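You operate a simulated robot arm through the tools that you are given. There is no shell and no other tool. Be economical: measure what you need, move in short steps, check, and stop when the job is done.

Carry out the task below with a simulated robot arm. There is one attempt and no reset: what you move stays moved.

## Task
Shut the upper drawer of the black unit. Press the link button of the belt pack holder two times. Press the chase button to switch it off. Put the battery that says "57" from the back of the microphone bench top on the blue cassette and the battery labelled "72" on the amber colour frame without a tab. Fetch the teal module that says "92" from the back of the microphone bench top and stand it on the clear pale lens glass there. Push the bottom drawer of the microphone bench shut. Close the top drawer of the microphone bench. Open the cupboard door of the microphone bench, fetch the orange clip and set it on the upper shelf of the bench cupboard, then shut the door. Do these in any order. Set down upright: teal module.
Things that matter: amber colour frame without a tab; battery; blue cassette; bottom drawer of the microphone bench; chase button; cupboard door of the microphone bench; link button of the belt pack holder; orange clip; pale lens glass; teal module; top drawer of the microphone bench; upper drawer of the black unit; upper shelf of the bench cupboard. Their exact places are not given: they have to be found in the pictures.

It is judged by the outcome, as a careful person would: the job done as asked, and still so three seconds after it is handed in. It fails if anything else is knocked over, pushed out of place, dropped, spilled or broken.

## Robot
A 7-joint arm with a fingered hand on a trunk, on a base that drives. Base frame: it is fixed to the floor where the robot stands at the start and does not move with it; the origin is under the middle of the robot, x ahead of it, y to its left, z up. Units: m, rad, N and s.
Its first joint turns from -2.897 to 2.897 rad. Places, roughly: amber colour frame without a tab [-0.25, 1, 0.75]; battery [-0.25, 1.25, 0.75]; blue cassette [-0.25, 1, 0.75]; bottom drawer of the microphone bench [-1.1, 0.7, 0.2]; chase button [1.1, 0.6, 0.8]; cupboard door of the microphone bench [-0.4, 0.6, 0.4]; link button of the belt pack holder [-0.3, 0.6, 0.8]; orange clip (4x4x4 cm) [0, -0.7, 1.1]; pale lens glass [-1, 1.25, 0.75]; teal module [-0.5, 1.25, 0.75]; top drawer of the microphone bench [-1.1, 0.7, 0.6]; upper drawer of the black unit [0.7, 0.2, 0.6]; upper shelf of the bench cupboard [-0.3, 0.8, 0.4]. Payload 3.7 kg.
The TCP is the grasp point between the finger pads, 0.025 m short of the fingertips. In the tool frame z runs along the fingers and y along their closing line. The gripper opens to 0.088 m. The gripper's body begins 0.029 m behind the TCP. The gripper is a hand of 5 fingers: y runs from the thumb to the fingers, the wrist lies at [-0.013, -0.106, -0.174] in the tool frame, and closing takes about 1.5 s.
Orientation is that of the tool frame in the base frame, as a unit quaternion [w, x, y, z]. With the fingers straight down and the wrist toward the robot, the tool's x, y and z point along [0, 1, 0], [1, 0, 0] and [0, 0, -1] of the base frame.

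## Interface
- The arm moves only by the tool apply_moves. Its argument "series" is a list of rows, each an object (a shift or turn left out is 0, a gripper value left out holds the last) with "angular": the turn, a rotation vector about the base's x, y, z in units of 8 degrees (1.0 is 8 degrees), a list of three; "dp": the shift along the base's x, y, z in units of 40 mm (1.0 is 40 mm), a list of three. In form: [{"angular": [rx, ry, rz], "dp": [tx, ty, tz]}, ...]. A call has 1 to 20 rows; each row shifts and turns the commanded pose from where the row before left it. "claw" is the finger opening in m, from 0 to 0.088, set as the call begins (left out, the last holds). A call with a number of a shift or a turn outside -1 to 1 is refused whole. Each row takes 0.2 s and may step no farther than 0.05 m and 0.15 rad from the row before; otherwise, or with a gripper value out of range, the whole call is refused. Where a pose cannot be reached the arm comes as near as it can. A force on the tool above 40 N (or 10 N above the force at the start of the call, whichever is more), or a blocked arm, ends the call early, and 0.2 s more pass. Each finger travels about 0.108 m/s and halts on what it meets, pressing with about 24 N; the grip force reading is that of the motor and also rises with nothing between the fingers. The clock runs only during rows and for 0.2 s after the last one: add rows that do not move to give the fingers time. It gives the time, the measured TCP pose, the force on the tool (base axes), the opening and the grip force at its end, in the units of the frame above (readings bear some noise), with the torque about the TCP (base axes, N m) and any sound that the robot's microphone picked up, and new pictures: "pictures" is both (left out), scene, wrist or none.
- Cameras (640 x 400 px; columns grow to the right, rows downward): "scene" is now at [0.1567, 0.2365, 1.2445]; the picture's right is [0.20, -0.98, 0.00], its down [-0.91, -0.18, -0.36] and it looks along [0.36, 0.07, -0.93] (base axes); focal length 214 px, centre (320, 200). "wrist" rides on the gripper at [0.059, -0.079, -0.105] in the tool frame; the picture's right is [-0.73, 0.32, -0.61], its down [-0.62, -0.68, 0.38] and it looks along [-0.29, 0.66, 0.70] (tool axes); focal length 234 px, centre (320, 200).
- drive_base(legs): drives the robot by 1 to 6 legs, each [ahead, left, turn to the left] in m, m and rad, along the robot's own axes; the way and the turn of a leg run together, so that a leg with both is an arc; at most 1.5 m and 3.142 rad a leg. The arm and the cameras ride along, it lands a little off, and it stops where it bumps. It gives what a move gives, and a new picture of the scene camera.
- curl_fingers(index, middle, ring, little, thumb_bend, thumb_turn): sets how far each is bent, from 0 (flat) to 100 (curled in); at 30 the hand is open as for a grip, at 70 the pads meet at the TCP. One left out holds its place. A second passes; each finger stops where it meets its share of the squeeze, and holds until it gets a number again. A gripper value or a shape takes the hand back. It gives what a move gives, with no picture; readings hold the bend of each and the force on index, middle, ring, little, thumb and palm. thumb_turn goes from beside the hand (0) to across from the fingers (100), as for a grip.
- hand_shape(shape): the hand has 5 fingers and takes this shape, open, in about a second: jaw (thumb against the fingers, like two jaws); tri (thumb and two fingers); tip (a fingertip pinch); poke (one finger out to press); point (the index stretched); flat (the hand flat); cup (the hand cupped); fist (a fist). The gripper value then closes the fingers along that shape, each until it touches; the sizes above hold for jaw. It gives what a move gives, with no picture.
- aim_head(pan, tilt): turns the head with the scene camera to pan (to the left, within 2.094 rad either way) and tilt (down, from -0.506 to 1.204), counted from straight ahead of the robot. It gives what a move gives, and a new picture of the scene camera.
- measure_at(camera, pixels): for up to 12 pixels [column, row] of the newest picture of that camera ("zoom" is the newest enlarged one), the place [x, y, z] in the base frame of the surface seen there, good to about 0.002 m. It takes no simulated time.
- inspect(camera, box): a new picture of the part [left, top, right, bottom] of that camera's present view, enlarged. It takes no simulated time.
- hand_in(): hands the job in; it is judged then, once.

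Keep the steps short. Do not move on a guess: measure, check each grasp and each placing, and mend mistakes. In all there are 145 turns and 260 pictures (those below and enlarged ones count). Leave the gripper open and the arm clear of the work at the hand-in unless told otherwise, and finish with a single line.

The tools are called after "Call:" as name(argument=value, ...) on one line, values as JSON. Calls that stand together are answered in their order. apply_moves: Moves the arm, as the interface text tells. Its arguments: {"type":"object","properties":{"series":{"type":"array","items":{"type":"object","properties":{"angular":{"type":"array","items":{"type":"number"}},"dp":{"type":"array","items":{"type":"number"}}}}},"claw":{"type":"number"},"pictures":{"type":"string","enum":["both","scene","wrist","none"]}},"required":["series"]} The other tools are called the same way: hand_shape (shape) gives the hand a shape; curl_fingers (index, middle, ring, little, thumb_bend, thumb_turn) moves the fingers one by one; drive_base (legs) drives the base; aim_head (pan, tilt) turns the head that bears the scene camera; measure_at (camera, pixels) gives the place of the surface under pixels of a picture; inspect (camera, box) takes an enlarged picture of a part of a camera's view; hand_in () hands the job in.

At the start:

```text
time_s: 0.0
position: [-0.094, 0.4528, 0.9995]
orientation: [0.0, 0.707, 0.707, 0.0]
ft_force: [-0.1, 0.6, -0.3]
torque: [-0.01, 0.0, 0.01]
width: 0.0876
gripper_force: 0.1
shape: jaw
bend: [30.0, 30.0, 30.0, 30.0, 30.0, 98.0]
finger forces: [0.0, 0.0, 0.1, 0.0, 0.0, 0.1]
robot x, y, heading: [-0.0009, -0.0023, 0.001]
head pan, tilt: [0.197, 1.201]
```

scene: 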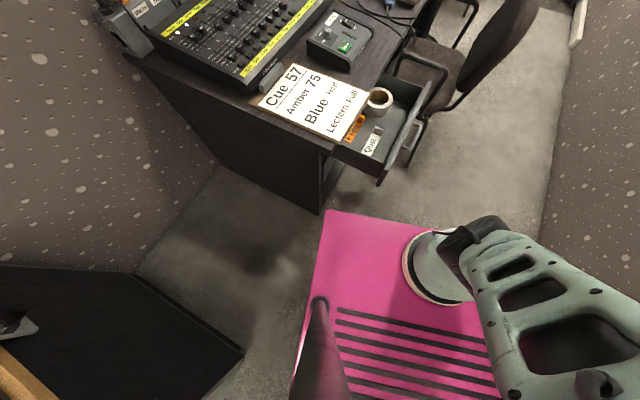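
wrist: 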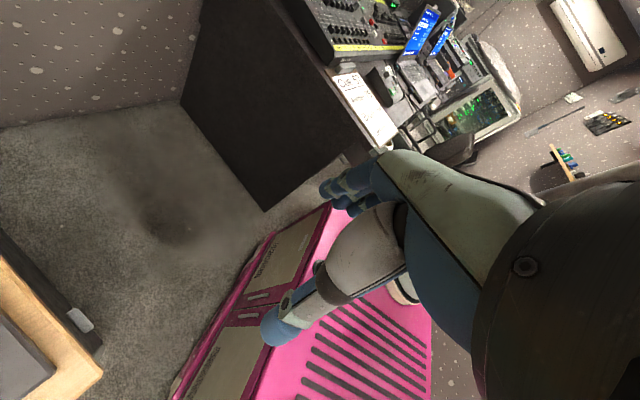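

The scene picture shows a black desk with an open drawer ahead. I'll look around with the head first: left, ahead and right.

Call:
aim_head(pan=0.2, tilt=0.6)

Call:
aim_head(pan=1.3, tilt=0.7)

Call:
aim_head(pan=2.0, tilt=0.7)

Call:
aim_head(pan=-1.5, tilt=0.4)

```text
time_s: 1.0
position: [-0.0942, 0.4517, 1.0011]
orientation: [0.0, 0.707, 0.707, 0.0]
ft_force: [0.3, 0.6, -0.2]
torque: [-0.01, -0.02, 0.04]
width: 0.0874
gripper_force: 0.1
shape: jaw
bend: [30.0, 30.0, 30.0, 30.0, 30.0, 98.0]
finger forces: [0.0, 0.2, 0.0, 0.0, 0.0, 0.0]
robot x, y, heading: [0.0, 0.0018, -0.002]
head pan, tilt: [0.201, 0.6]
```

scene: 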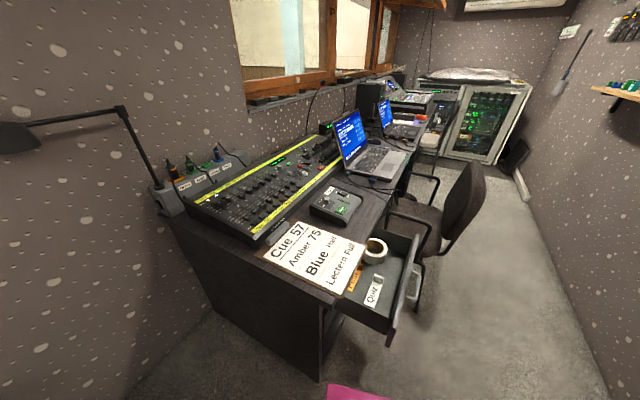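

```text
time_s: 2.3
position: [-0.0941, 0.4532, 1.0002]
orientation: [0.0, 0.707, 0.708, 0.0]
ft_force: [0.1, -0.2, 0.1]
torque: [0.0, -0.02, 0.02]
width: 0.0875
gripper_force: 0.1
shape: jaw
bend: [30.0, 30.0, 30.0, 30.0, 30.0, 98.0]
finger forces: [0.1, 0.0, 0.0, 0.0, 0.0, 0.0]
robot x, y, heading: [0.0013, -0.0002, -0.001]
head pan, tilt: [1.3, 0.7]
```

scene: 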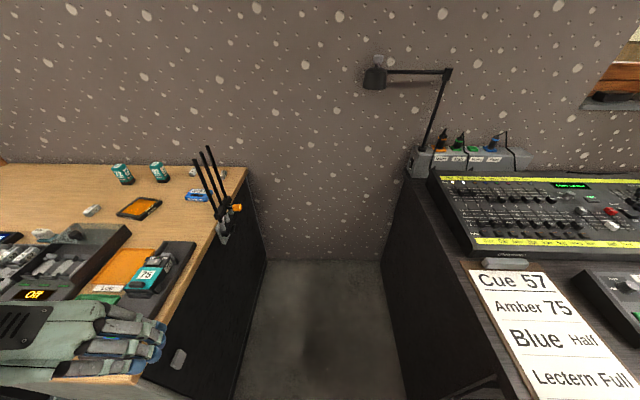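

```text
time_s: 3.4
position: [-0.0942, 0.4511, 0.9999]
orientation: [0.0, 0.708, 0.707, 0.001]
ft_force: [0.3, 0.6, -1.1]
torque: [-0.01, 0.0, 0.02]
width: 0.0876
gripper_force: 0.1
shape: jaw
bend: [30.0, 30.0, 30.0, 30.0, 30.0, 98.0]
finger forces: [0.1, 0.1, 0.0, 0.0, 0.0, 0.1]
robot x, y, heading: [0.0015, 0.004, 0.004]
head pan, tilt: [2.0, 0.7]
```

scene: 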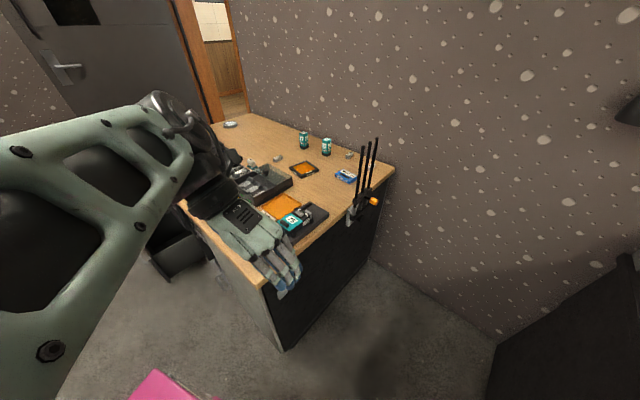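

```text
time_s: 6.3
position: [-0.0952, 0.4529, 1.0004]
orientation: [0.0, 0.707, 0.707, 0.0]
ft_force: [-0.1, 0.3, -0.6]
torque: [0.02, -0.01, 0.0]
width: 0.0874
gripper_force: 0.0
shape: jaw
bend: [30.0, 30.0, 30.0, 30.0, 30.0, 98.0]
finger forces: [0.0, 0.0, 0.0, 0.0, 0.0, 0.0]
robot x, y, heading: [0.0004, -0.0007, -0.004]
head pan, tilt: [-1.499, 0.4]
```

scene: 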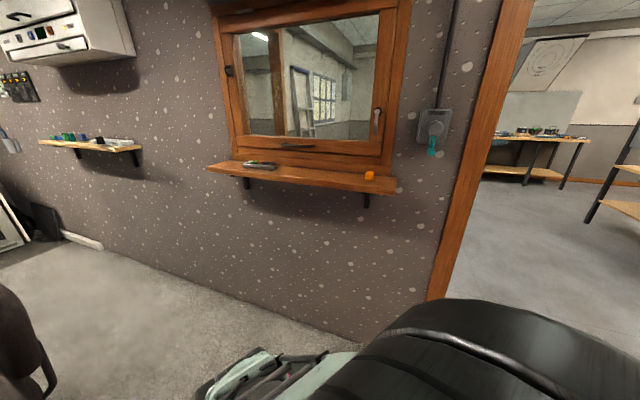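

Orange clip seen at (370,176) on the window ledge. Measuring it, then a closer look at the desk and its drawer.

Call:
measure_at(camera="scene", pixels=[[370, 172], [370, 177], [260, 163], [340, 178], [395, 190], [212, 170], [300, 182], [380, 120], [375, 145]])

Call:
aim_head(pan=0.0, tilt=0.8)

```text
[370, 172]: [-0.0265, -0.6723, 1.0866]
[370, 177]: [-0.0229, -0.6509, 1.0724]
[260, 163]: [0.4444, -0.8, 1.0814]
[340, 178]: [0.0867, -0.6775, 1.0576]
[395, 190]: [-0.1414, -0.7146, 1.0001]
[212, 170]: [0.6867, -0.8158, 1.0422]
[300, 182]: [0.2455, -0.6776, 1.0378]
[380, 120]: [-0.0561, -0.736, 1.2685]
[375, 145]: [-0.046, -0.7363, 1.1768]
```

```text
time_s: 7.9
position: [-0.0941, 0.452, 0.9998]
orientation: [0.0, 0.707, 0.707, 0.0]
ft_force: [-0.2, -0.6, -0.5]
torque: [0.01, 0.0, -0.02]
width: 0.0874
gripper_force: 0.1
shape: jaw
bend: [30.0, 30.0, 30.0, 30.0, 30.0, 98.0]
finger forces: [0.0, 0.1, 0.0, 0.1, 0.0, 0.0]
robot x, y, heading: [-0.0011, 0.0025, 0.002]
head pan, tilt: [0.0, 0.799]
```

scene: 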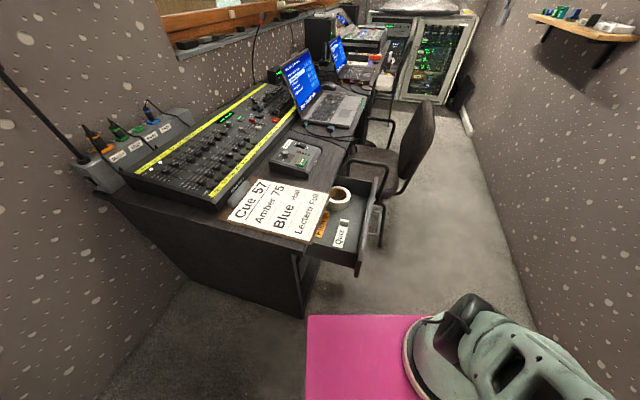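

Call:
inspect(camera="scene", box=[200, 90, 440, 300])

Call:
measure_at(camera="scene", pixels=[[362, 258], [368, 240], [376, 215], [384, 185], [356, 268], [377, 225], [340, 240], [306, 250], [300, 165], [283, 175], [345, 185], [310, 300]])

```text
1.90 times, centred on (320, 195) of scene
```

zoom: 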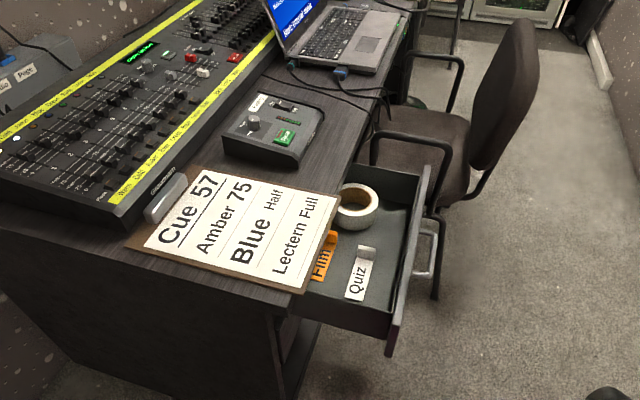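

```text
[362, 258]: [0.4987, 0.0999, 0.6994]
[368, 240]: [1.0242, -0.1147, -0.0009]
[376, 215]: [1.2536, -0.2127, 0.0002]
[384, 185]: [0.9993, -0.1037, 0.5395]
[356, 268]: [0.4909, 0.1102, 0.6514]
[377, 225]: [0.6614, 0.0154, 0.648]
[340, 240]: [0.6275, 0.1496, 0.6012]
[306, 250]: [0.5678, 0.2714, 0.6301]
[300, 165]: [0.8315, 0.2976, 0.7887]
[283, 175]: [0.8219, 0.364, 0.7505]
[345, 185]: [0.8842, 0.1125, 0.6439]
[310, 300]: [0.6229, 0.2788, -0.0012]
```

Call:
measure_at(camera="zoom", pixels=[[425, 172], [410, 240], [393, 335], [434, 225], [433, 245], [425, 277], [395, 280], [300, 285], [335, 199], [277, 190], [286, 136], [365, 135]])

```text
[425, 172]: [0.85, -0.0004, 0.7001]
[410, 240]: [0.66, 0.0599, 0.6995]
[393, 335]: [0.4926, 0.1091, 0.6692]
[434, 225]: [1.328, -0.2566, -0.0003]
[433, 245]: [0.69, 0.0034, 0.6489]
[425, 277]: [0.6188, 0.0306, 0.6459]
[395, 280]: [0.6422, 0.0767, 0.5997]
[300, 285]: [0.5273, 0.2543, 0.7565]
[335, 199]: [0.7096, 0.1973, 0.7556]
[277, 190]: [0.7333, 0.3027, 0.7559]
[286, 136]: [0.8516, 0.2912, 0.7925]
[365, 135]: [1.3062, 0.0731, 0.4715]
```

The upper drawer is ajar by about 0.15 m, its front angled about 16°. Measuring the robot's own base for clearances, and looking down behind/left.

Call:
measure_at(camera="scene", pixels=[[310, 320], [420, 318], [308, 390], [360, 350]])

Call:
aim_head(pan=2.09, tilt=1.1)

Call:
aim_head(pan=-2.09, tilt=0.8)

```text
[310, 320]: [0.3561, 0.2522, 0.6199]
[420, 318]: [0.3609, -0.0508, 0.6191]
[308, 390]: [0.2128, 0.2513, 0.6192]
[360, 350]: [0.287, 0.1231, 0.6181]
```

```text
time_s: 9.9
position: [-0.0945, 0.4518, 0.9995]
orientation: [0.0, 0.707, 0.707, 0.0]
ft_force: [0.0, -0.8, 0.4]
torque: [-0.02, 0.0, -0.01]
width: 0.088
gripper_force: 0.0
shape: jaw
bend: [30.0, 30.0, 30.0, 30.0, 30.0, 98.0]
finger forces: [0.1, 0.0, 0.0, 0.0, 0.0, 0.0]
robot x, y, heading: [0.0003, 0.001, -0.001]
head pan, tilt: [2.089, 1.1]
```

scene: 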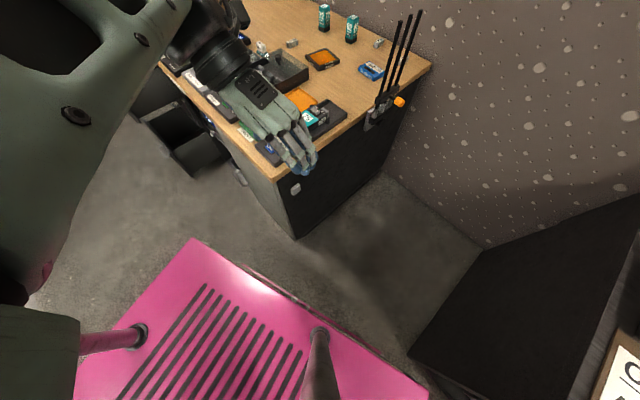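

```text
time_s: 13.3
position: [-0.0994, 0.4484, 1.0011]
orientation: [-0.002, 0.705, 0.709, 0.0]
ft_force: [-0.2, 0.2, 0.9]
torque: [-0.01, -0.02, 0.01]
width: 0.0876
gripper_force: 0.0
shape: jaw
bend: [30.0, 30.0, 30.0, 30.0, 30.0, 98.0]
finger forces: [0.1, 0.0, 0.0, 0.0, 0.1, 0.0]
robot x, y, heading: [-0.0012, -0.0005, -0.002]
head pan, tilt: [-2.089, 0.799]
```

scene: 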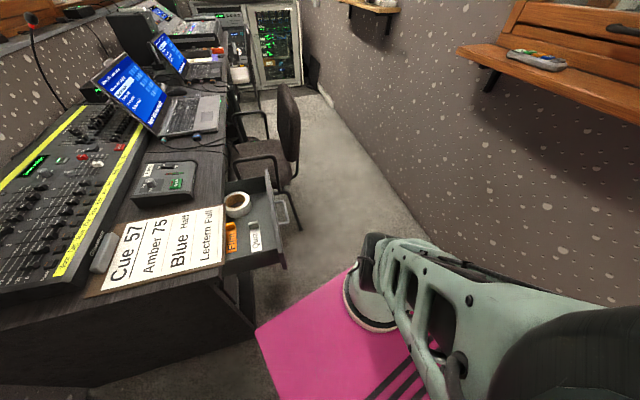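

Call:
aim_head(pan=-0.6, tilt=1.2)

Call:
aim_head(pan=-2.0, tilt=1.0)

```text
time_s: 14.9
position: [-0.096, 0.4531, 0.9973]
orientation: [0.003, 0.706, 0.708, 0.0]
ft_force: [-0.7, 0.3, -1.3]
torque: [0.04, 0.0, 0.0]
width: 0.0878
gripper_force: 0.0
shape: jaw
bend: [30.0, 30.0, 30.0, 30.0, 30.0, 98.0]
finger forces: [0.0, 0.1, 0.0, 0.0, 0.0, 0.0]
robot x, y, heading: [0.0, 0.0007, -0.002]
head pan, tilt: [-0.6, 1.201]
```

scene: 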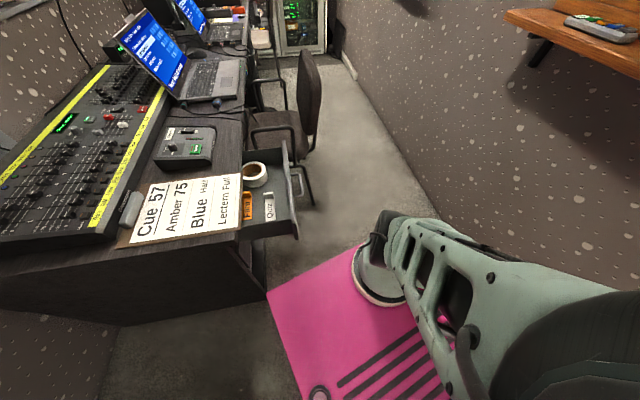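

```text
time_s: 16.4
position: [-0.096, 0.4506, 1.001]
orientation: [0.0, 0.705, 0.709, 0.0]
ft_force: [-0.2, 0.2, 0.1]
torque: [0.03, -0.01, 0.02]
width: 0.0875
gripper_force: 0.0
shape: jaw
bend: [30.0, 30.0, 30.0, 30.0, 30.0, 98.0]
finger forces: [0.0, 0.0, 0.0, 0.1, 0.0, 0.0]
robot x, y, heading: [-0.0003, 0.0002, 0.004]
head pan, tilt: [-2.0, 1.0]
```

scene: 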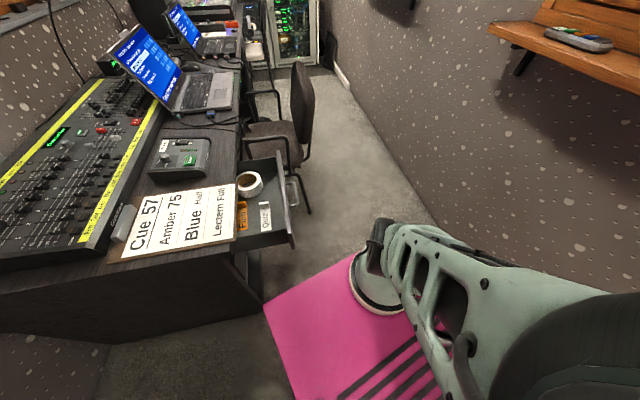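

Call:
measure_at(camera="scene", pixels=[[268, 303], [355, 285], [395, 310], [384, 230], [360, 255], [400, 230], [480, 255], [300, 395], [600, 360]])

Call:
aim_head(pan=1.4, tilt=0.8)

```text
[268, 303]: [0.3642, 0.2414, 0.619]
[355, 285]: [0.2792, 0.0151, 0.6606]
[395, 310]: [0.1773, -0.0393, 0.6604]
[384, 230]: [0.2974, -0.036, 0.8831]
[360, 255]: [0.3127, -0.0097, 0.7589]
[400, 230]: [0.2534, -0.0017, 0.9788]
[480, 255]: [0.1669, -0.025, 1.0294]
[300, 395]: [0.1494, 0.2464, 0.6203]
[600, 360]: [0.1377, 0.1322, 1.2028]
```

```text
time_s: 19.3
position: [-0.0941, 0.4527, 0.9995]
orientation: [0.0, 0.707, 0.707, -0.001]
ft_force: [0.4, 0.0, 0.2]
torque: [0.01, 0.03, -0.01]
width: 0.0877
gripper_force: 0.0
shape: jaw
bend: [30.0, 30.0, 30.0, 30.0, 30.0, 98.0]
finger forces: [0.1, 0.1, 0.1, 0.0, 0.0, 0.1]
robot x, y, heading: [0.0008, -0.0022, -0.006]
head pan, tilt: [1.4, 0.799]
```

scene: 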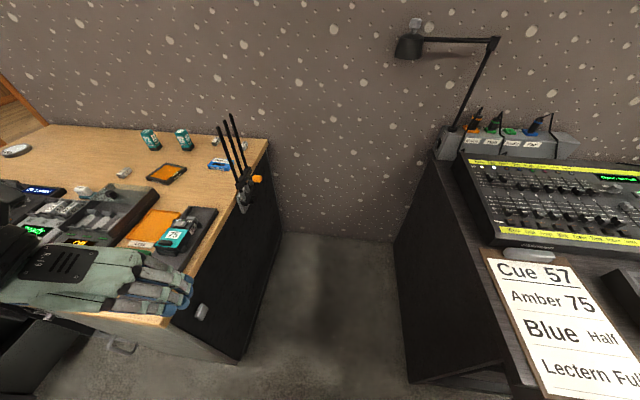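

Zooming on the bench part.

Call:
inspect(camera="scene", box=[0, 110, 290, 290])

Call:
measure_at(camera="scene", pixels=[[152, 140], [184, 140], [167, 173], [220, 163], [175, 238], [135, 245], [85, 190], [122, 172], [237, 200], [268, 150], [165, 320], [30, 130]])

```text
2.21 times, centred on (145, 200) of scene
```

zoom: 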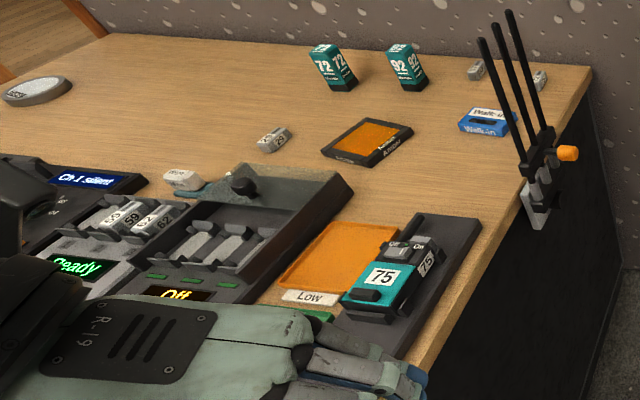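

```text
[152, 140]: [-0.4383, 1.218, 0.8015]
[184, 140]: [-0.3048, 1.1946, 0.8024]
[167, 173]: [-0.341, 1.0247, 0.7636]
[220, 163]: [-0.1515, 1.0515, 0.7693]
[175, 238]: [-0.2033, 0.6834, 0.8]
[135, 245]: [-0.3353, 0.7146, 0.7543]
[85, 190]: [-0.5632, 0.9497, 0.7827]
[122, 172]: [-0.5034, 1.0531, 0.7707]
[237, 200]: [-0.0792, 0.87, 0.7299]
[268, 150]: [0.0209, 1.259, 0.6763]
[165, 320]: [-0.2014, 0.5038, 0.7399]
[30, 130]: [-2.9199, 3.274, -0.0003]
```

Bench items are clear enough for now. I'll first bring the arm to the front of the robot, arcing at z=1.0 (above desk), towards the drawer front, and watch for blocking.

Call:
apply_moves(series=[{"dp": [1, 0.3, 0]}, {"dp": [1, 0.3, 0]}, {"dp": [1, 0.3, 0]}, {"dp": [1, 0.3, 0]}, {"dp": [1, 0, 0]}, {"dp": [1, -0.3, 0]}, {"dp": [1, -0.3, 0]}], pictures="both")

```text
time_s: 20.2
position: [-0.0629, 0.4446, 0.9848]
orientation: [0.011, 0.634, 0.773, -0.006]
ft_force: [0.2, -0.1, -0.4]
torque: [0.02, 0.03, 0.0]
width: 0.0878
gripper_force: 0.2
shape: jaw
bend: [30.0, 30.0, 30.0, 30.0, 30.0, 98.0]
finger forces: [0.1, 0.1, 0.0, 0.0, 0.0, 0.1]
robot x, y, heading: [-0.0008, -0.002, -0.001]
head pan, tilt: [1.4, 0.799]
stopped in row 4: the arm was blocked; the commanded pose is now the measured one
```

scene: 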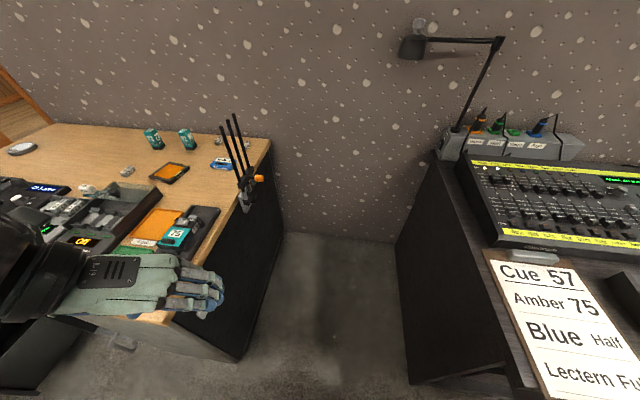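
wrist: 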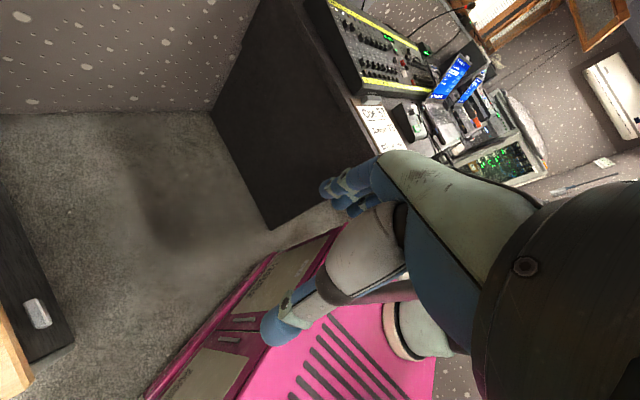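

Blocked — likely the camera mast is in the way of the arm. I'll look at the arm to understand how it lies.

Call:
aim_head(pan=2.0, tilt=0.6)

Call:
measure_at(camera="scene", pixels=[[50, 350], [20, 150], [110, 120], [160, 105], [200, 150], [150, 220], [240, 240], [100, 300], [230, 190]])

```text
time_s: 21.2
position: [-0.0612, 0.4443, 0.986]
orientation: [0.011, 0.635, 0.772, -0.005]
ft_force: [-0.5, 0.4, 0.5]
torque: [0.0, -0.02, 0.02]
width: 0.088
gripper_force: 0.2
shape: jaw
bend: [30.0, 30.0, 30.0, 30.0, 30.0, 98.0]
finger forces: [0.0, 0.0, 0.1, 0.0, 0.1, 0.1]
robot x, y, heading: [-0.0009, -0.0017, 0.001]
head pan, tilt: [2.0, 0.6]
```

scene: 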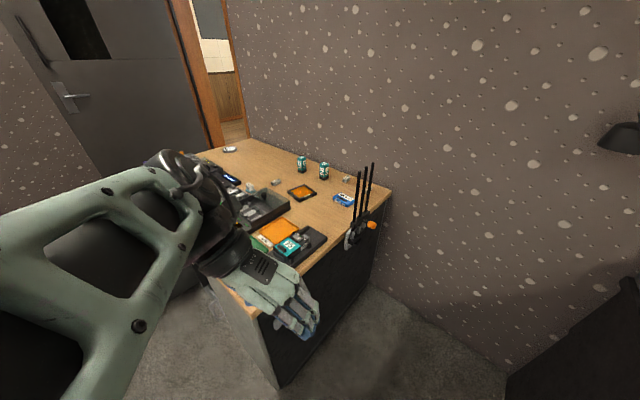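

```text
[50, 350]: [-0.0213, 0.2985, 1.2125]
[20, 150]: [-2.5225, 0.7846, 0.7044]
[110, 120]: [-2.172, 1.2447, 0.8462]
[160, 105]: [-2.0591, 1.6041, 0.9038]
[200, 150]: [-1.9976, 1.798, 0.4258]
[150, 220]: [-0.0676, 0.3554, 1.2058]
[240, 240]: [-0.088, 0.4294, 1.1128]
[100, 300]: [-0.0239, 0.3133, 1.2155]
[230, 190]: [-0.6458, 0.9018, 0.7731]
```

The forearm lies just behind the head mast (forearm at z≈1.21, mast at (0.16,0.24)). I'll lift the hand straight up well above the head, then try to swing over it.

Call:
apply_moves(series=[{"dp": [-0.8, 0, 0.5], "angular": [0, 0, -0.7]}, {"dp": [0, 0, 1], "angular": [0, 0, -0.7]}, {"dp": [0, 0, 1]}, {"dp": [0, 0, 1]}, {"dp": [0, 0, 1]}, {"dp": [0, 0, 1]}, {"dp": [0, 0, 1]}, {"dp": [0, 0, 1]}, {"dp": [0, 0, 1]}, {"dp": [0, 0, 1]}], pictures="both")

```text
time_s: 23.4
position: [-0.0688, 0.4271, 1.1335]
orientation: [0.01, 0.707, 0.707, -0.007]
ft_force: [0.3, -0.3, 0.8]
torque: [-0.01, 0.03, 0.02]
width: 0.0882
gripper_force: 0.1
shape: jaw
bend: [30.0, 30.0, 30.0, 30.0, 30.0, 98.0]
finger forces: [0.0, 0.0, 0.0, 0.0, 0.1, 0.0]
out of reach, approached as far as the arm can: row 4, 5, 6, 7, 8, 9, 10
robot x, y, heading: [-0.002, 0.0004, 0.0]
head pan, tilt: [2.0, 0.6]
```

scene: 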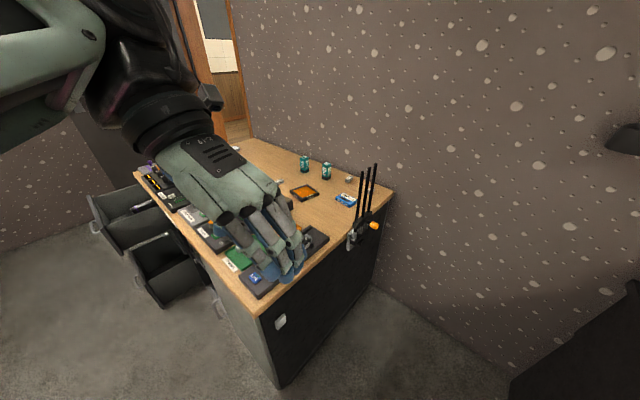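
wrist: 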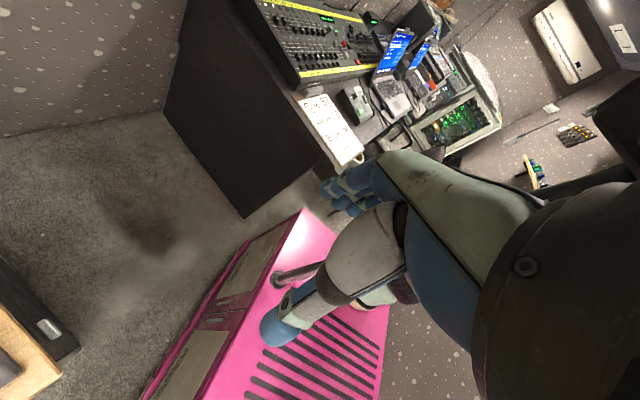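

With the hand down it can't go higher than z≈1.13. I'll tilt the fingers outward (about +x) while moving out and up, so that the forearm can rise above the head.

Call:
apply_moves(series=[{"dp": [0, 0.4, 0.4], "angular": [1, 0, 0]}, {"dp": [0, 0.4, 0.4], "angular": [1, 0, 0]}, {"dp": [0, 0.4, 0.4], "angular": [1, 0, 0]}, {"dp": [0, 0.4, 0.4], "angular": [1, 0, 0]}, {"dp": [0, 0.4, 0.4], "angular": [1, 0, 0]}, {"dp": [0, 0.4, 0.4], "angular": [1, 0, 0]}, {"dp": [0, 0.4, 0.4], "angular": [1, 0, 0]}, {"dp": [0, 0.4, 0.4], "angular": [1, 0, 0]}, {"dp": [0, 0.4, 0.4], "angular": [1, 0, 0]}, {"dp": [0, 0.4, 0.4], "angular": [1, 0, 0]}, {"dp": [0, 0.4, 0.4], "angular": [1, 0, 0]}], pictures="both")

```text
time_s: 25.8
position: [-0.0724, 0.6053, 1.31]
orientation: [-0.484, 0.516, 0.513, 0.487]
ft_force: [-1.0, -0.3, -0.3]
torque: [-0.01, 0.02, 0.01]
width: 0.0881
gripper_force: 0.1
shape: jaw
bend: [30.0, 30.0, 30.0, 30.0, 30.0, 98.0]
finger forces: [0.0, 0.0, 0.0, 0.0, 0.0, 0.1]
robot x, y, heading: [-0.0004, -0.001, 0.004]
head pan, tilt: [2.0, 0.6]
```

scene: 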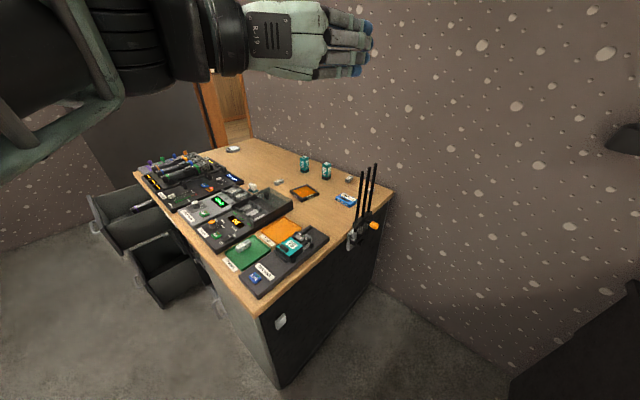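
wrist: 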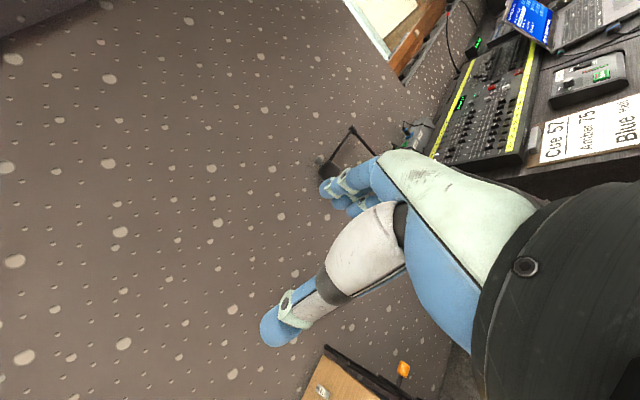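

Good, the bench is now fully visible. Next raise further and begin the swing over the head towards the front.

Call:
apply_moves(series=[{"dp": [0, 0, 1]}, {"dp": [0, 0, 1]}, {"dp": [0, 0, 1]}, {"dp": [0, 0, 1]}, {"dp": [0, 0, 1]}, {"dp": [0.91, 0.41, 0], "angular": [0, 0, -0.37]}, {"dp": [0.93, 0.37, 0], "angular": [0, 0, -0.37]}, {"dp": [0.95, 0.32, 0], "angular": [0, 0, -0.37]}, {"dp": [0.96, 0.27, 0], "angular": [0, 0, -0.37]}, {"dp": [0.98, 0.22, 0], "angular": [0, 0, -0.37]}, {"dp": [0.98, 0.16, 0], "angular": [0, 0, -0.37]}, {"dp": [0.98, 0.11, 0], "angular": [0, 0, -0.37]}, {"dp": [0.98, 0.06, 0], "angular": [0, 0, -0.37]}, {"dp": [0.98, 0.0, 0], "angular": [0, 0, -0.37]}], pictures="both")

```text
time_s: 27.6
position: [-0.0838, 0.5618, 1.4407]
orientation: [-0.503, 0.5, 0.518, 0.478]
ft_force: [-0.5, -0.1, 0.6]
torque: [0.01, 0.03, -0.02]
width: 0.088
gripper_force: 0.0
shape: jaw
bend: [30.0, 30.0, 30.0, 30.0, 30.0, 98.0]
finger forces: [0.0, 0.0, 0.1, 0.1, 0.1, 0.0]
out of reach, approached as far as the arm can: row 3, 4, 5
robot x, y, heading: [-0.003, 0.0011, -0.002]
head pan, tilt: [2.0, 0.6]
stopped in row 9: the arm was blocked; the commanded pose is now the measured one
```

scene: 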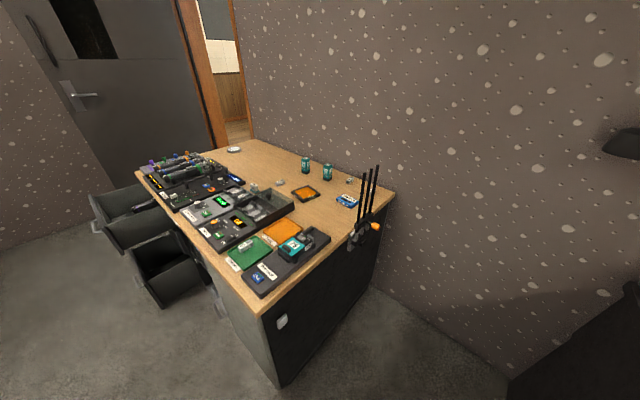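
wrist: 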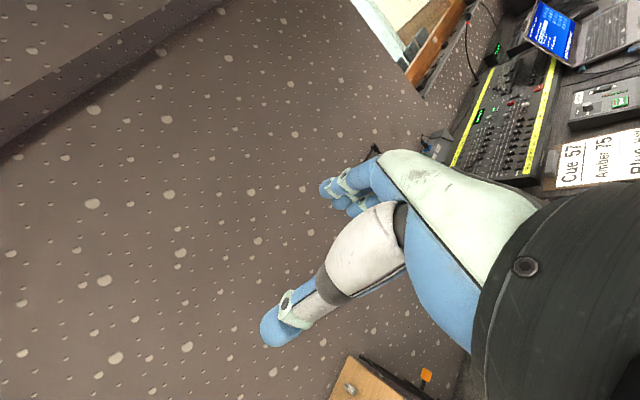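

Blocked again. Look up at the arm to see what touches.

Call:
aim_head(pan=2.0, tilt=-0.5)

Call:
aim_head(pan=-1.2, tilt=0.3)

```text
time_s: 29.0
position: [-0.084, 0.5649, 1.4405]
orientation: [-0.503, 0.498, 0.519, 0.479]
ft_force: [0.0, -0.9, 0.3]
torque: [0.04, 0.04, -0.02]
width: 0.0879
gripper_force: 0.1
shape: jaw
bend: [30.0, 30.0, 30.0, 30.0, 30.0, 98.0]
finger forces: [0.0, 0.1, 0.1, 0.0, 0.0, 0.0]
robot x, y, heading: [-0.0014, -0.0009, 0.002]
head pan, tilt: [2.0, -0.499]
```

scene: 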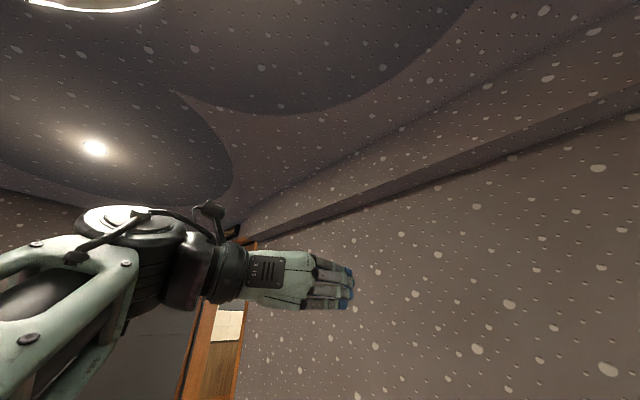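

```text
time_s: 31.7
position: [-0.0855, 0.5673, 1.4368]
orientation: [-0.501, 0.5, 0.52, 0.478]
ft_force: [-0.7, 0.4, -1.0]
torque: [0.0, -0.01, 0.0]
width: 0.088
gripper_force: 0.1
shape: jaw
bend: [30.0, 30.0, 30.0, 30.0, 30.0, 98.0]
finger forces: [0.0, 0.0, 0.0, 0.0, 0.1, 0.0]
robot x, y, heading: [-0.0015, 0.0041, -0.001]
head pan, tilt: [-1.201, 0.3]
```

scene: 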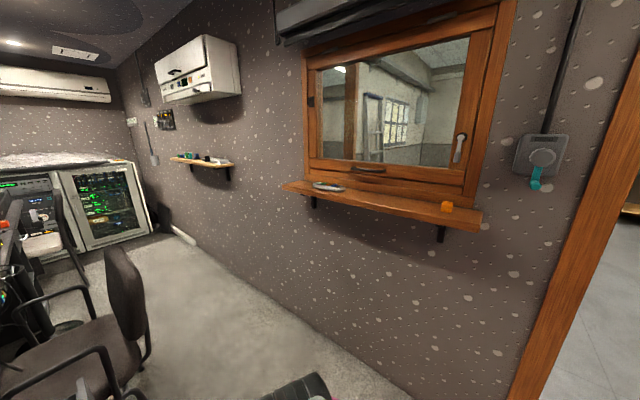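

Nothing visible touches the hand; the forearm is behind the mast. I'll turn the hand so that its wrist offset is in the vertical plane (fingers outward, wrist below), which suits a high forearm, then retry.

Call:
apply_moves(series=[{"dp": [-0.42, 0, 0.2], "angular": [0, -1, 0]}, {"dp": [-0.42, 0, 0.2], "angular": [0, -1, 0]}, {"dp": [-0.42, 0, 0.2], "angular": [0, -1, 0]}, {"dp": [-0.42, 0, 0.2], "angular": [0, -1, 0]}, {"dp": [-0.42, 0, 0.2], "angular": [0, -1, 0]}, {"dp": [-0.42, 0, 0.2], "angular": [0, -1, 0]}, {"dp": [-0.42, 0, 0.2], "angular": [0, -1, 0]}, {"dp": [-0.42, 0, 0.2], "angular": [0, -1, 0]}, {"dp": [-0.42, 0, 0.2], "angular": [0, -1, 0]}, {"dp": [-0.42, 0, 0.2], "angular": [0, -1, 0]}, {"dp": [-0.42, 0, 0.2], "angular": [0, -1, 0]}, {"angular": [0, 0, 0.85]}, {"angular": [0, 0, 0.85]}, {"angular": [0, 0, 0.85]}, {"angular": [0, 0, 0.85]}], pictures="wrist")

```text
time_s: 34.9
position: [-0.2151, 0.5796, 1.4994]
orientation: [-0.164, -0.139, 0.706, 0.675]
ft_force: [-2.1, 0.4, -0.2]
torque: [0.1, 0.07, -0.04]
width: 0.088
gripper_force: 0.0
shape: jaw
bend: [30.0, 30.0, 30.0, 30.0, 30.0, 98.0]
finger forces: [0.1, 0.1, 0.0, 0.0, 0.0, 0.0]
out of reach, approached as far as the arm can: row 1, 2, 3, 5, 7, 8, 9, 10, 11
robot x, y, heading: [0.0031, 0.0004, -0.0]
head pan, tilt: [-1.201, 0.3]
```

wrist: 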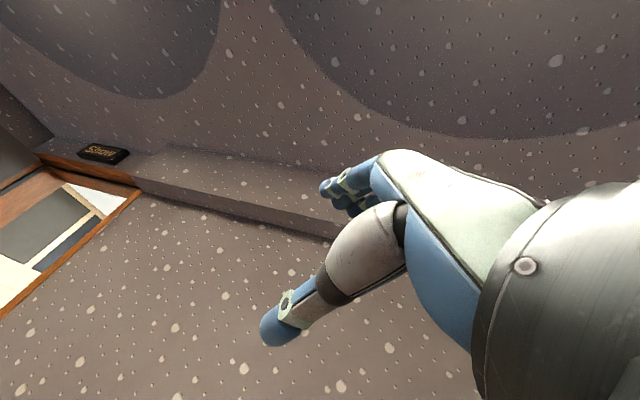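

Call:
apply_moves(series=[{"dp": [0.5, -0.6, 0.5]}, {"dp": [0.5, -0.6, 0.5]}, {"dp": [0.85, 0.5, 0], "angular": [0, 0, -0.35]}, {"dp": [0.85, 0.5, 0], "angular": [0, 0, -0.35]}, {"dp": [0.85, 0.5, 0], "angular": [0, 0, -0.35]}, {"dp": [0.85, 0.4, 0], "angular": [0, 0, -0.35]}, {"dp": [0.9, 0.35, 0], "angular": [0, 0, -0.35]}, {"dp": [0.9, 0.3, 0], "angular": [0, 0, -0.35]}], pictures="wrist")

```text
time_s: 36.8
position: [-0.0981, 0.5886, 1.5329]
orientation: [-0.119, -0.103, 0.714, 0.682]
ft_force: [0.8, -0.9, -0.5]
torque: [0.01, -0.03, 0.01]
width: 0.0881
gripper_force: 0.1
shape: jaw
bend: [30.0, 30.0, 30.0, 30.0, 30.0, 98.0]
finger forces: [0.1, 0.0, 0.0, 0.0, 0.0, 0.0]
robot x, y, heading: [-0.0013, 0.0016, -0.002]
head pan, tilt: [-1.201, 0.3]
stopped in row 8: the arm was blocked; the commanded pose is now the measured one
```

wrist: 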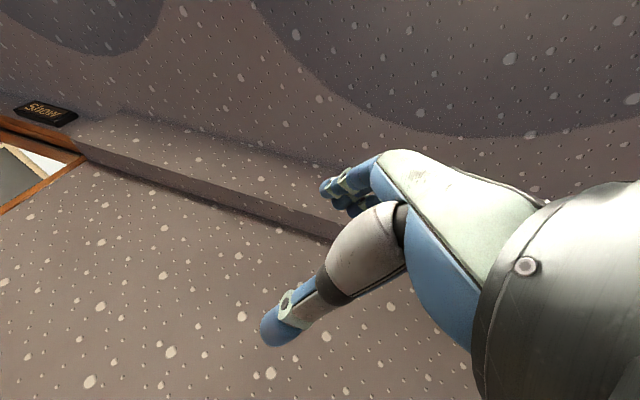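

Call:
aim_head(pan=2.09, tilt=-0.1)

Call:
measure_at(camera="scene", pixels=[[20, 100], [20, 200], [20, 300], [80, 100], [80, 200], [150, 100], [150, 180], [200, 100], [10, 380], [100, 20]])

```text
time_s: 39.6
position: [-0.1035, 0.5875, 1.5301]
orientation: [-0.12, -0.105, 0.714, 0.682]
ft_force: [-0.6, 0.6, -0.1]
torque: [0.03, -0.04, 0.04]
width: 0.088
gripper_force: 0.1
shape: jaw
bend: [30.0, 30.0, 30.0, 30.0, 30.0, 98.0]
finger forces: [0.1, 0.1, 0.0, 0.0, 0.0, 0.0]
robot x, y, heading: [0.0001, -0.0023, 0.003]
head pan, tilt: [2.089, -0.099]
```

scene: 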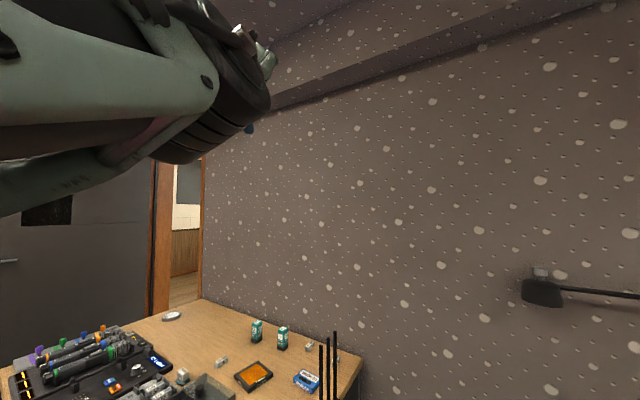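

```text
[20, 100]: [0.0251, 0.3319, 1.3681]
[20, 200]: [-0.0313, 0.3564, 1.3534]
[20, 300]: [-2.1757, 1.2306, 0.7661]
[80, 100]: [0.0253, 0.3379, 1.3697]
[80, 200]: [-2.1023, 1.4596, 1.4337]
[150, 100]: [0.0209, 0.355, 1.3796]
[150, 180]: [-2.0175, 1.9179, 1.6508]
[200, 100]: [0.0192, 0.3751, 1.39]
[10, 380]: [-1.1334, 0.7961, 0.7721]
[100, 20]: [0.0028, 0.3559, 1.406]
```

The forearm (z≈1.33–1.40) still catches the head. I'll back off a bit, and bring the hand up steeper and closer to the axis so the forearm stands higher.

Call:
apply_moves(series=[{"dp": [-0.8, -0.3, 0]}, {"dp": [0, -0.3, 0.9], "angular": [0.95, 0.3, 0]}, {"dp": [0, -0.3, 0.9], "angular": [0.95, 0.3, 0]}, {"dp": [0, -0.3, 0.9], "angular": [0.95, 0.3, 0]}, {"dp": [0, -0.3, 0.9], "angular": [0.95, 0.3, 0]}, {"dp": [0, -0.3, 0.9], "angular": [0.95, 0.3, 0]}, {"dp": [0, -0.3, 0.9], "angular": [0.95, 0.3, 0]}, {"dp": [0, -0.3, 0.9], "angular": [0.95, 0.3, 0]}], pictures="scene")

```text
time_s: 41.6
position: [-0.0615, 0.3761, 1.7266]
orientation: [-0.172, -0.07, 0.318, 0.93]
ft_force: [0.7, 0.3, 0.3]
torque: [0.03, -0.04, 0.04]
width: 0.0879
gripper_force: 0.1
shape: jaw
bend: [30.0, 30.0, 30.0, 30.0, 30.0, 98.0]
finger forces: [0.0, 0.0, 0.0, 0.0, 0.0, 0.1]
out of reach, approached as far as the arm can: row 4, 5, 6, 7, 8
robot x, y, heading: [0.0001, 0.0008, 0.002]
head pan, tilt: [2.089, -0.099]
stopped in row 8: the arm was blocked; the commanded pose is now the measured one
```

scene: 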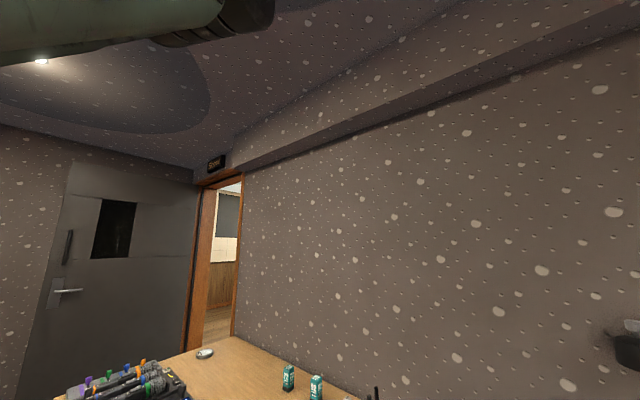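

The forearm is now much higher (upper left of picture). Try the swing again.

Call:
apply_moves(series=[{"dp": [0.81, 0.53, 0], "angular": [0, 0, -0.5]}, {"dp": [0.85, 0.47, 0], "angular": [0, 0, -0.5]}, {"dp": [0.88, 0.41, 0], "angular": [0, 0, -0.5]}, {"dp": [0.91, 0.35, 0], "angular": [0, 0, -0.5]}, {"dp": [0.93, 0.28, 0], "angular": [0, 0, -0.5]}, {"dp": [0.95, 0.22, 0], "angular": [0, 0, -0.5]}, {"dp": [0.96, 0.15, 0], "angular": [0, 0, -0.5]}, {"dp": [0.97, 0.08, 0], "angular": [0, 0, -0.5]}, {"dp": [0.97, 0.02, 0], "angular": [0, 0, -0.5]}, {"dp": [0.97, -0.05, 0], "angular": [0, 0, -0.5]}, {"dp": [0.96, -0.12, 0], "angular": [0, 0, -0.5]}, {"dp": [0.95, -0.18, 0], "angular": [0, 0, -0.5]}, {"dp": [0.94, -0.25, 0], "angular": [0, 0, -0.5]}, {"dp": [0.92, -0.32, 0], "angular": [0, 0, -0.5]}], pictures="scene")

```text
time_s: 42.3
position: [-0.0783, 0.3766, 1.7223]
orientation: [-0.179, -0.079, 0.318, 0.928]
ft_force: [-0.9, 0.3, 0.0]
torque: [0.01, 0.02, -0.01]
width: 0.088
gripper_force: 0.1
shape: jaw
bend: [30.0, 30.0, 30.0, 30.0, 30.0, 98.0]
finger forces: [0.1, 0.1, 0.0, 0.0, 0.0, 0.1]
robot x, y, heading: [0.0028, -0.0017, -0.003]
head pan, tilt: [2.089, -0.099]
stopped in row 3: the arm was blocked; the commanded pose is now the measured one
```

scene: 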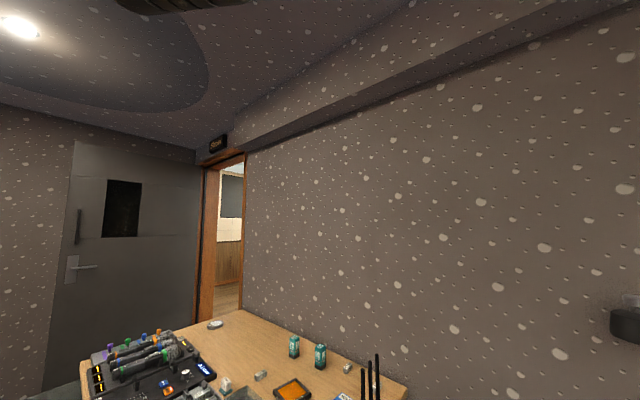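

Still blocked clockwise. Perhaps it is a joint limit, so try the other way round, behind the robot (counter-clockwise), with the hand high.

Call:
apply_moves(series=[{"dp": [-0.79, -0.62, 0], "angular": [0, 0, 0.5]}, {"dp": [-0.74, -0.67, 0], "angular": [0, 0, 0.5]}, {"dp": [-0.69, -0.72, 0], "angular": [0, 0, 0.5]}, {"dp": [-0.64, -0.77, 0], "angular": [0, 0, 0.5]}, {"dp": [-0.59, -0.81, 0], "angular": [0, 0, 0.5]}, {"dp": [-0.53, -0.85, 0], "angular": [0, 0, 0.5]}, {"dp": [-0.47, -0.88, 0], "angular": [0, 0, 0.5]}, {"dp": [-0.41, -0.91, 0], "angular": [0, 0, 0.5]}, {"dp": [-0.34, -0.94, 0], "angular": [0, 0, 0.5]}, {"dp": [-0.28, -0.96, 0], "angular": [0, 0, 0.5]}, {"dp": [-0.21, -0.98, 0], "angular": [0, 0, 0.5]}, {"dp": [-0.14, -0.99, 0], "angular": [0, 0, 0.5]}, {"dp": [-0.07, -1, 0], "angular": [0, 0, 0.5]}, {"dp": [0, -1, 0], "angular": [0, 0, 0.5]}, {"dp": [0.07, -1, 0], "angular": [0, 0, 0.5]}, {"dp": [0.14, -0.99, 0], "angular": [0, 0, 0.5]}, {"dp": [0.21, -0.98, 0], "angular": [0, 0, 0.5]}], pictures="wrist")

```text
time_s: 43.0
position: [-0.132, 0.3464, 1.7163]
orientation: [-0.238, -0.097, 0.326, 0.91]
ft_force: [3.3, 22.2, -2.8]
torque: [0.14, 0.07, 0.74]
width: 0.0866
gripper_force: 0.1
shape: jaw
bend: [33.0, 34.0, 30.0, 30.0, 30.0, 98.0]
finger forces: [0.0, 0.0, 0.0, 0.0, 0.0, 0.1]
robot x, y, heading: [-0.0007, 0.0009, -0.003]
head pan, tilt: [2.089, -0.099]
stopped in row 3: the force on the tool passed its limit at 55 N (the readings are from after the stop); the commanded pose is now the measured one
```

wrist: 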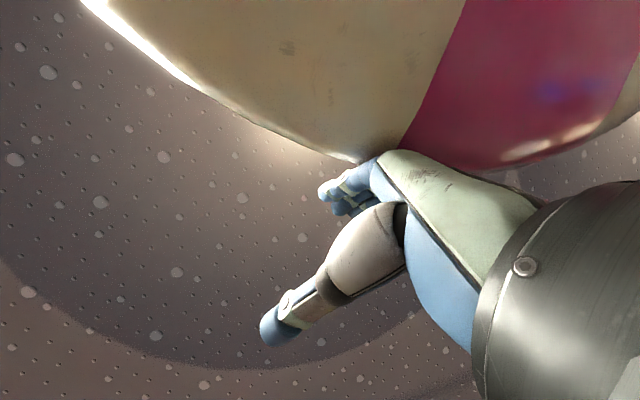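

The hand touched something overhead (cream/magenta shape). Back off and lower, then look at it.

Call:
apply_moves(series=[{"dp": [0.5, 0.6, -0.8], "angular": [0, 0, 0]}, {"dp": [0, 0.6, -1]}, {"dp": [0, 0.6, -1]}], pictures="wrist")

Call:
aim_head(pan=2.09, tilt=-0.5)

Call:
aim_head(pan=-2.09, tilt=-0.5)

```text
time_s: 44.0
position: [-0.132, 0.3903, 1.6123]
orientation: [-0.261, -0.103, 0.312, 0.908]
ft_force: [-0.4, 0.9, 0.2]
torque: [0.01, 0.01, 0.0]
width: 0.088
gripper_force: 0.0
shape: jaw
bend: [30.0, 30.0, 30.0, 30.0, 30.0, 98.0]
finger forces: [0.0, 0.0, 0.0, 0.0, 0.0, 0.1]
robot x, y, heading: [-0.0003, 0.0001, 0.002]
head pan, tilt: [2.089, -0.099]
stopped in row 3: the arm was blocked; the commanded pose is now the measured one
```

wrist: 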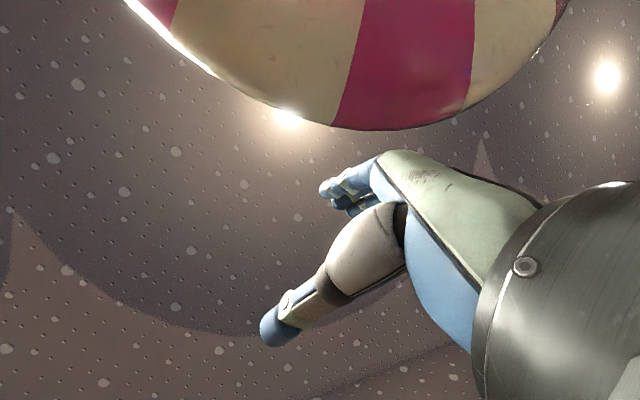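

```text
time_s: 44.8
position: [-0.1317, 0.392, 1.612]
orientation: [-0.261, -0.104, 0.313, 0.907]
ft_force: [-0.4, 0.0, -0.7]
torque: [0.03, -0.01, 0.02]
width: 0.0882
gripper_force: 0.2
shape: jaw
bend: [30.0, 30.0, 30.0, 30.0, 30.0, 98.0]
finger forces: [0.0, 0.0, 0.0, 0.0, 0.0, 0.0]
robot x, y, heading: [-0.0001, 0.0011, 0.001]
head pan, tilt: [2.089, -0.499]
```

scene: 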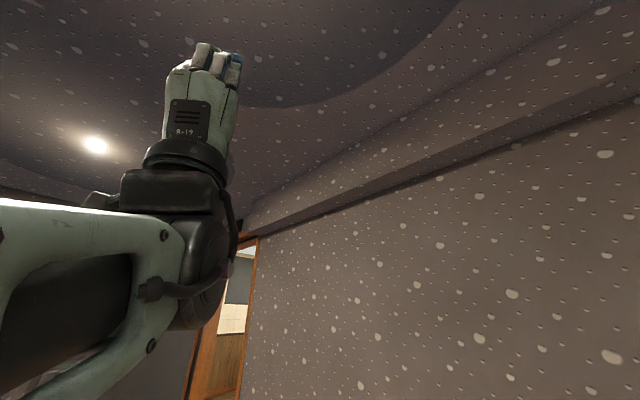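

```text
time_s: 48.2
position: [-0.1437, 0.3946, 1.6049]
orientation: [-0.263, -0.108, 0.317, 0.905]
ft_force: [-1.0, 0.0, 0.9]
torque: [0.0, 0.01, 0.0]
width: 0.088
gripper_force: 0.1
shape: jaw
bend: [30.0, 30.0, 30.0, 30.0, 30.0, 98.0]
finger forces: [0.0, 0.1, 0.1, 0.0, 0.1, 0.1]
robot x, y, heading: [-0.0037, -0.001, 0.004]
head pan, tilt: [-2.089, -0.499]
```

scene: 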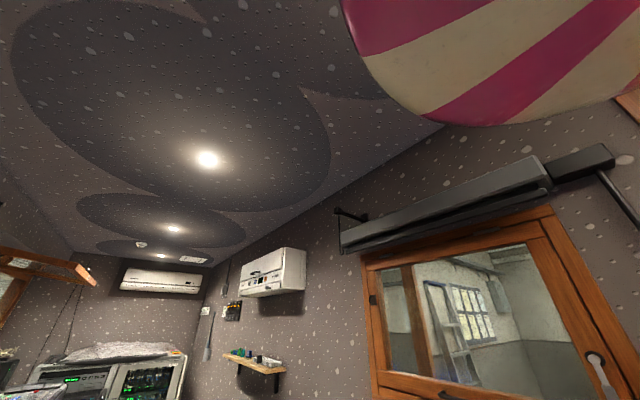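

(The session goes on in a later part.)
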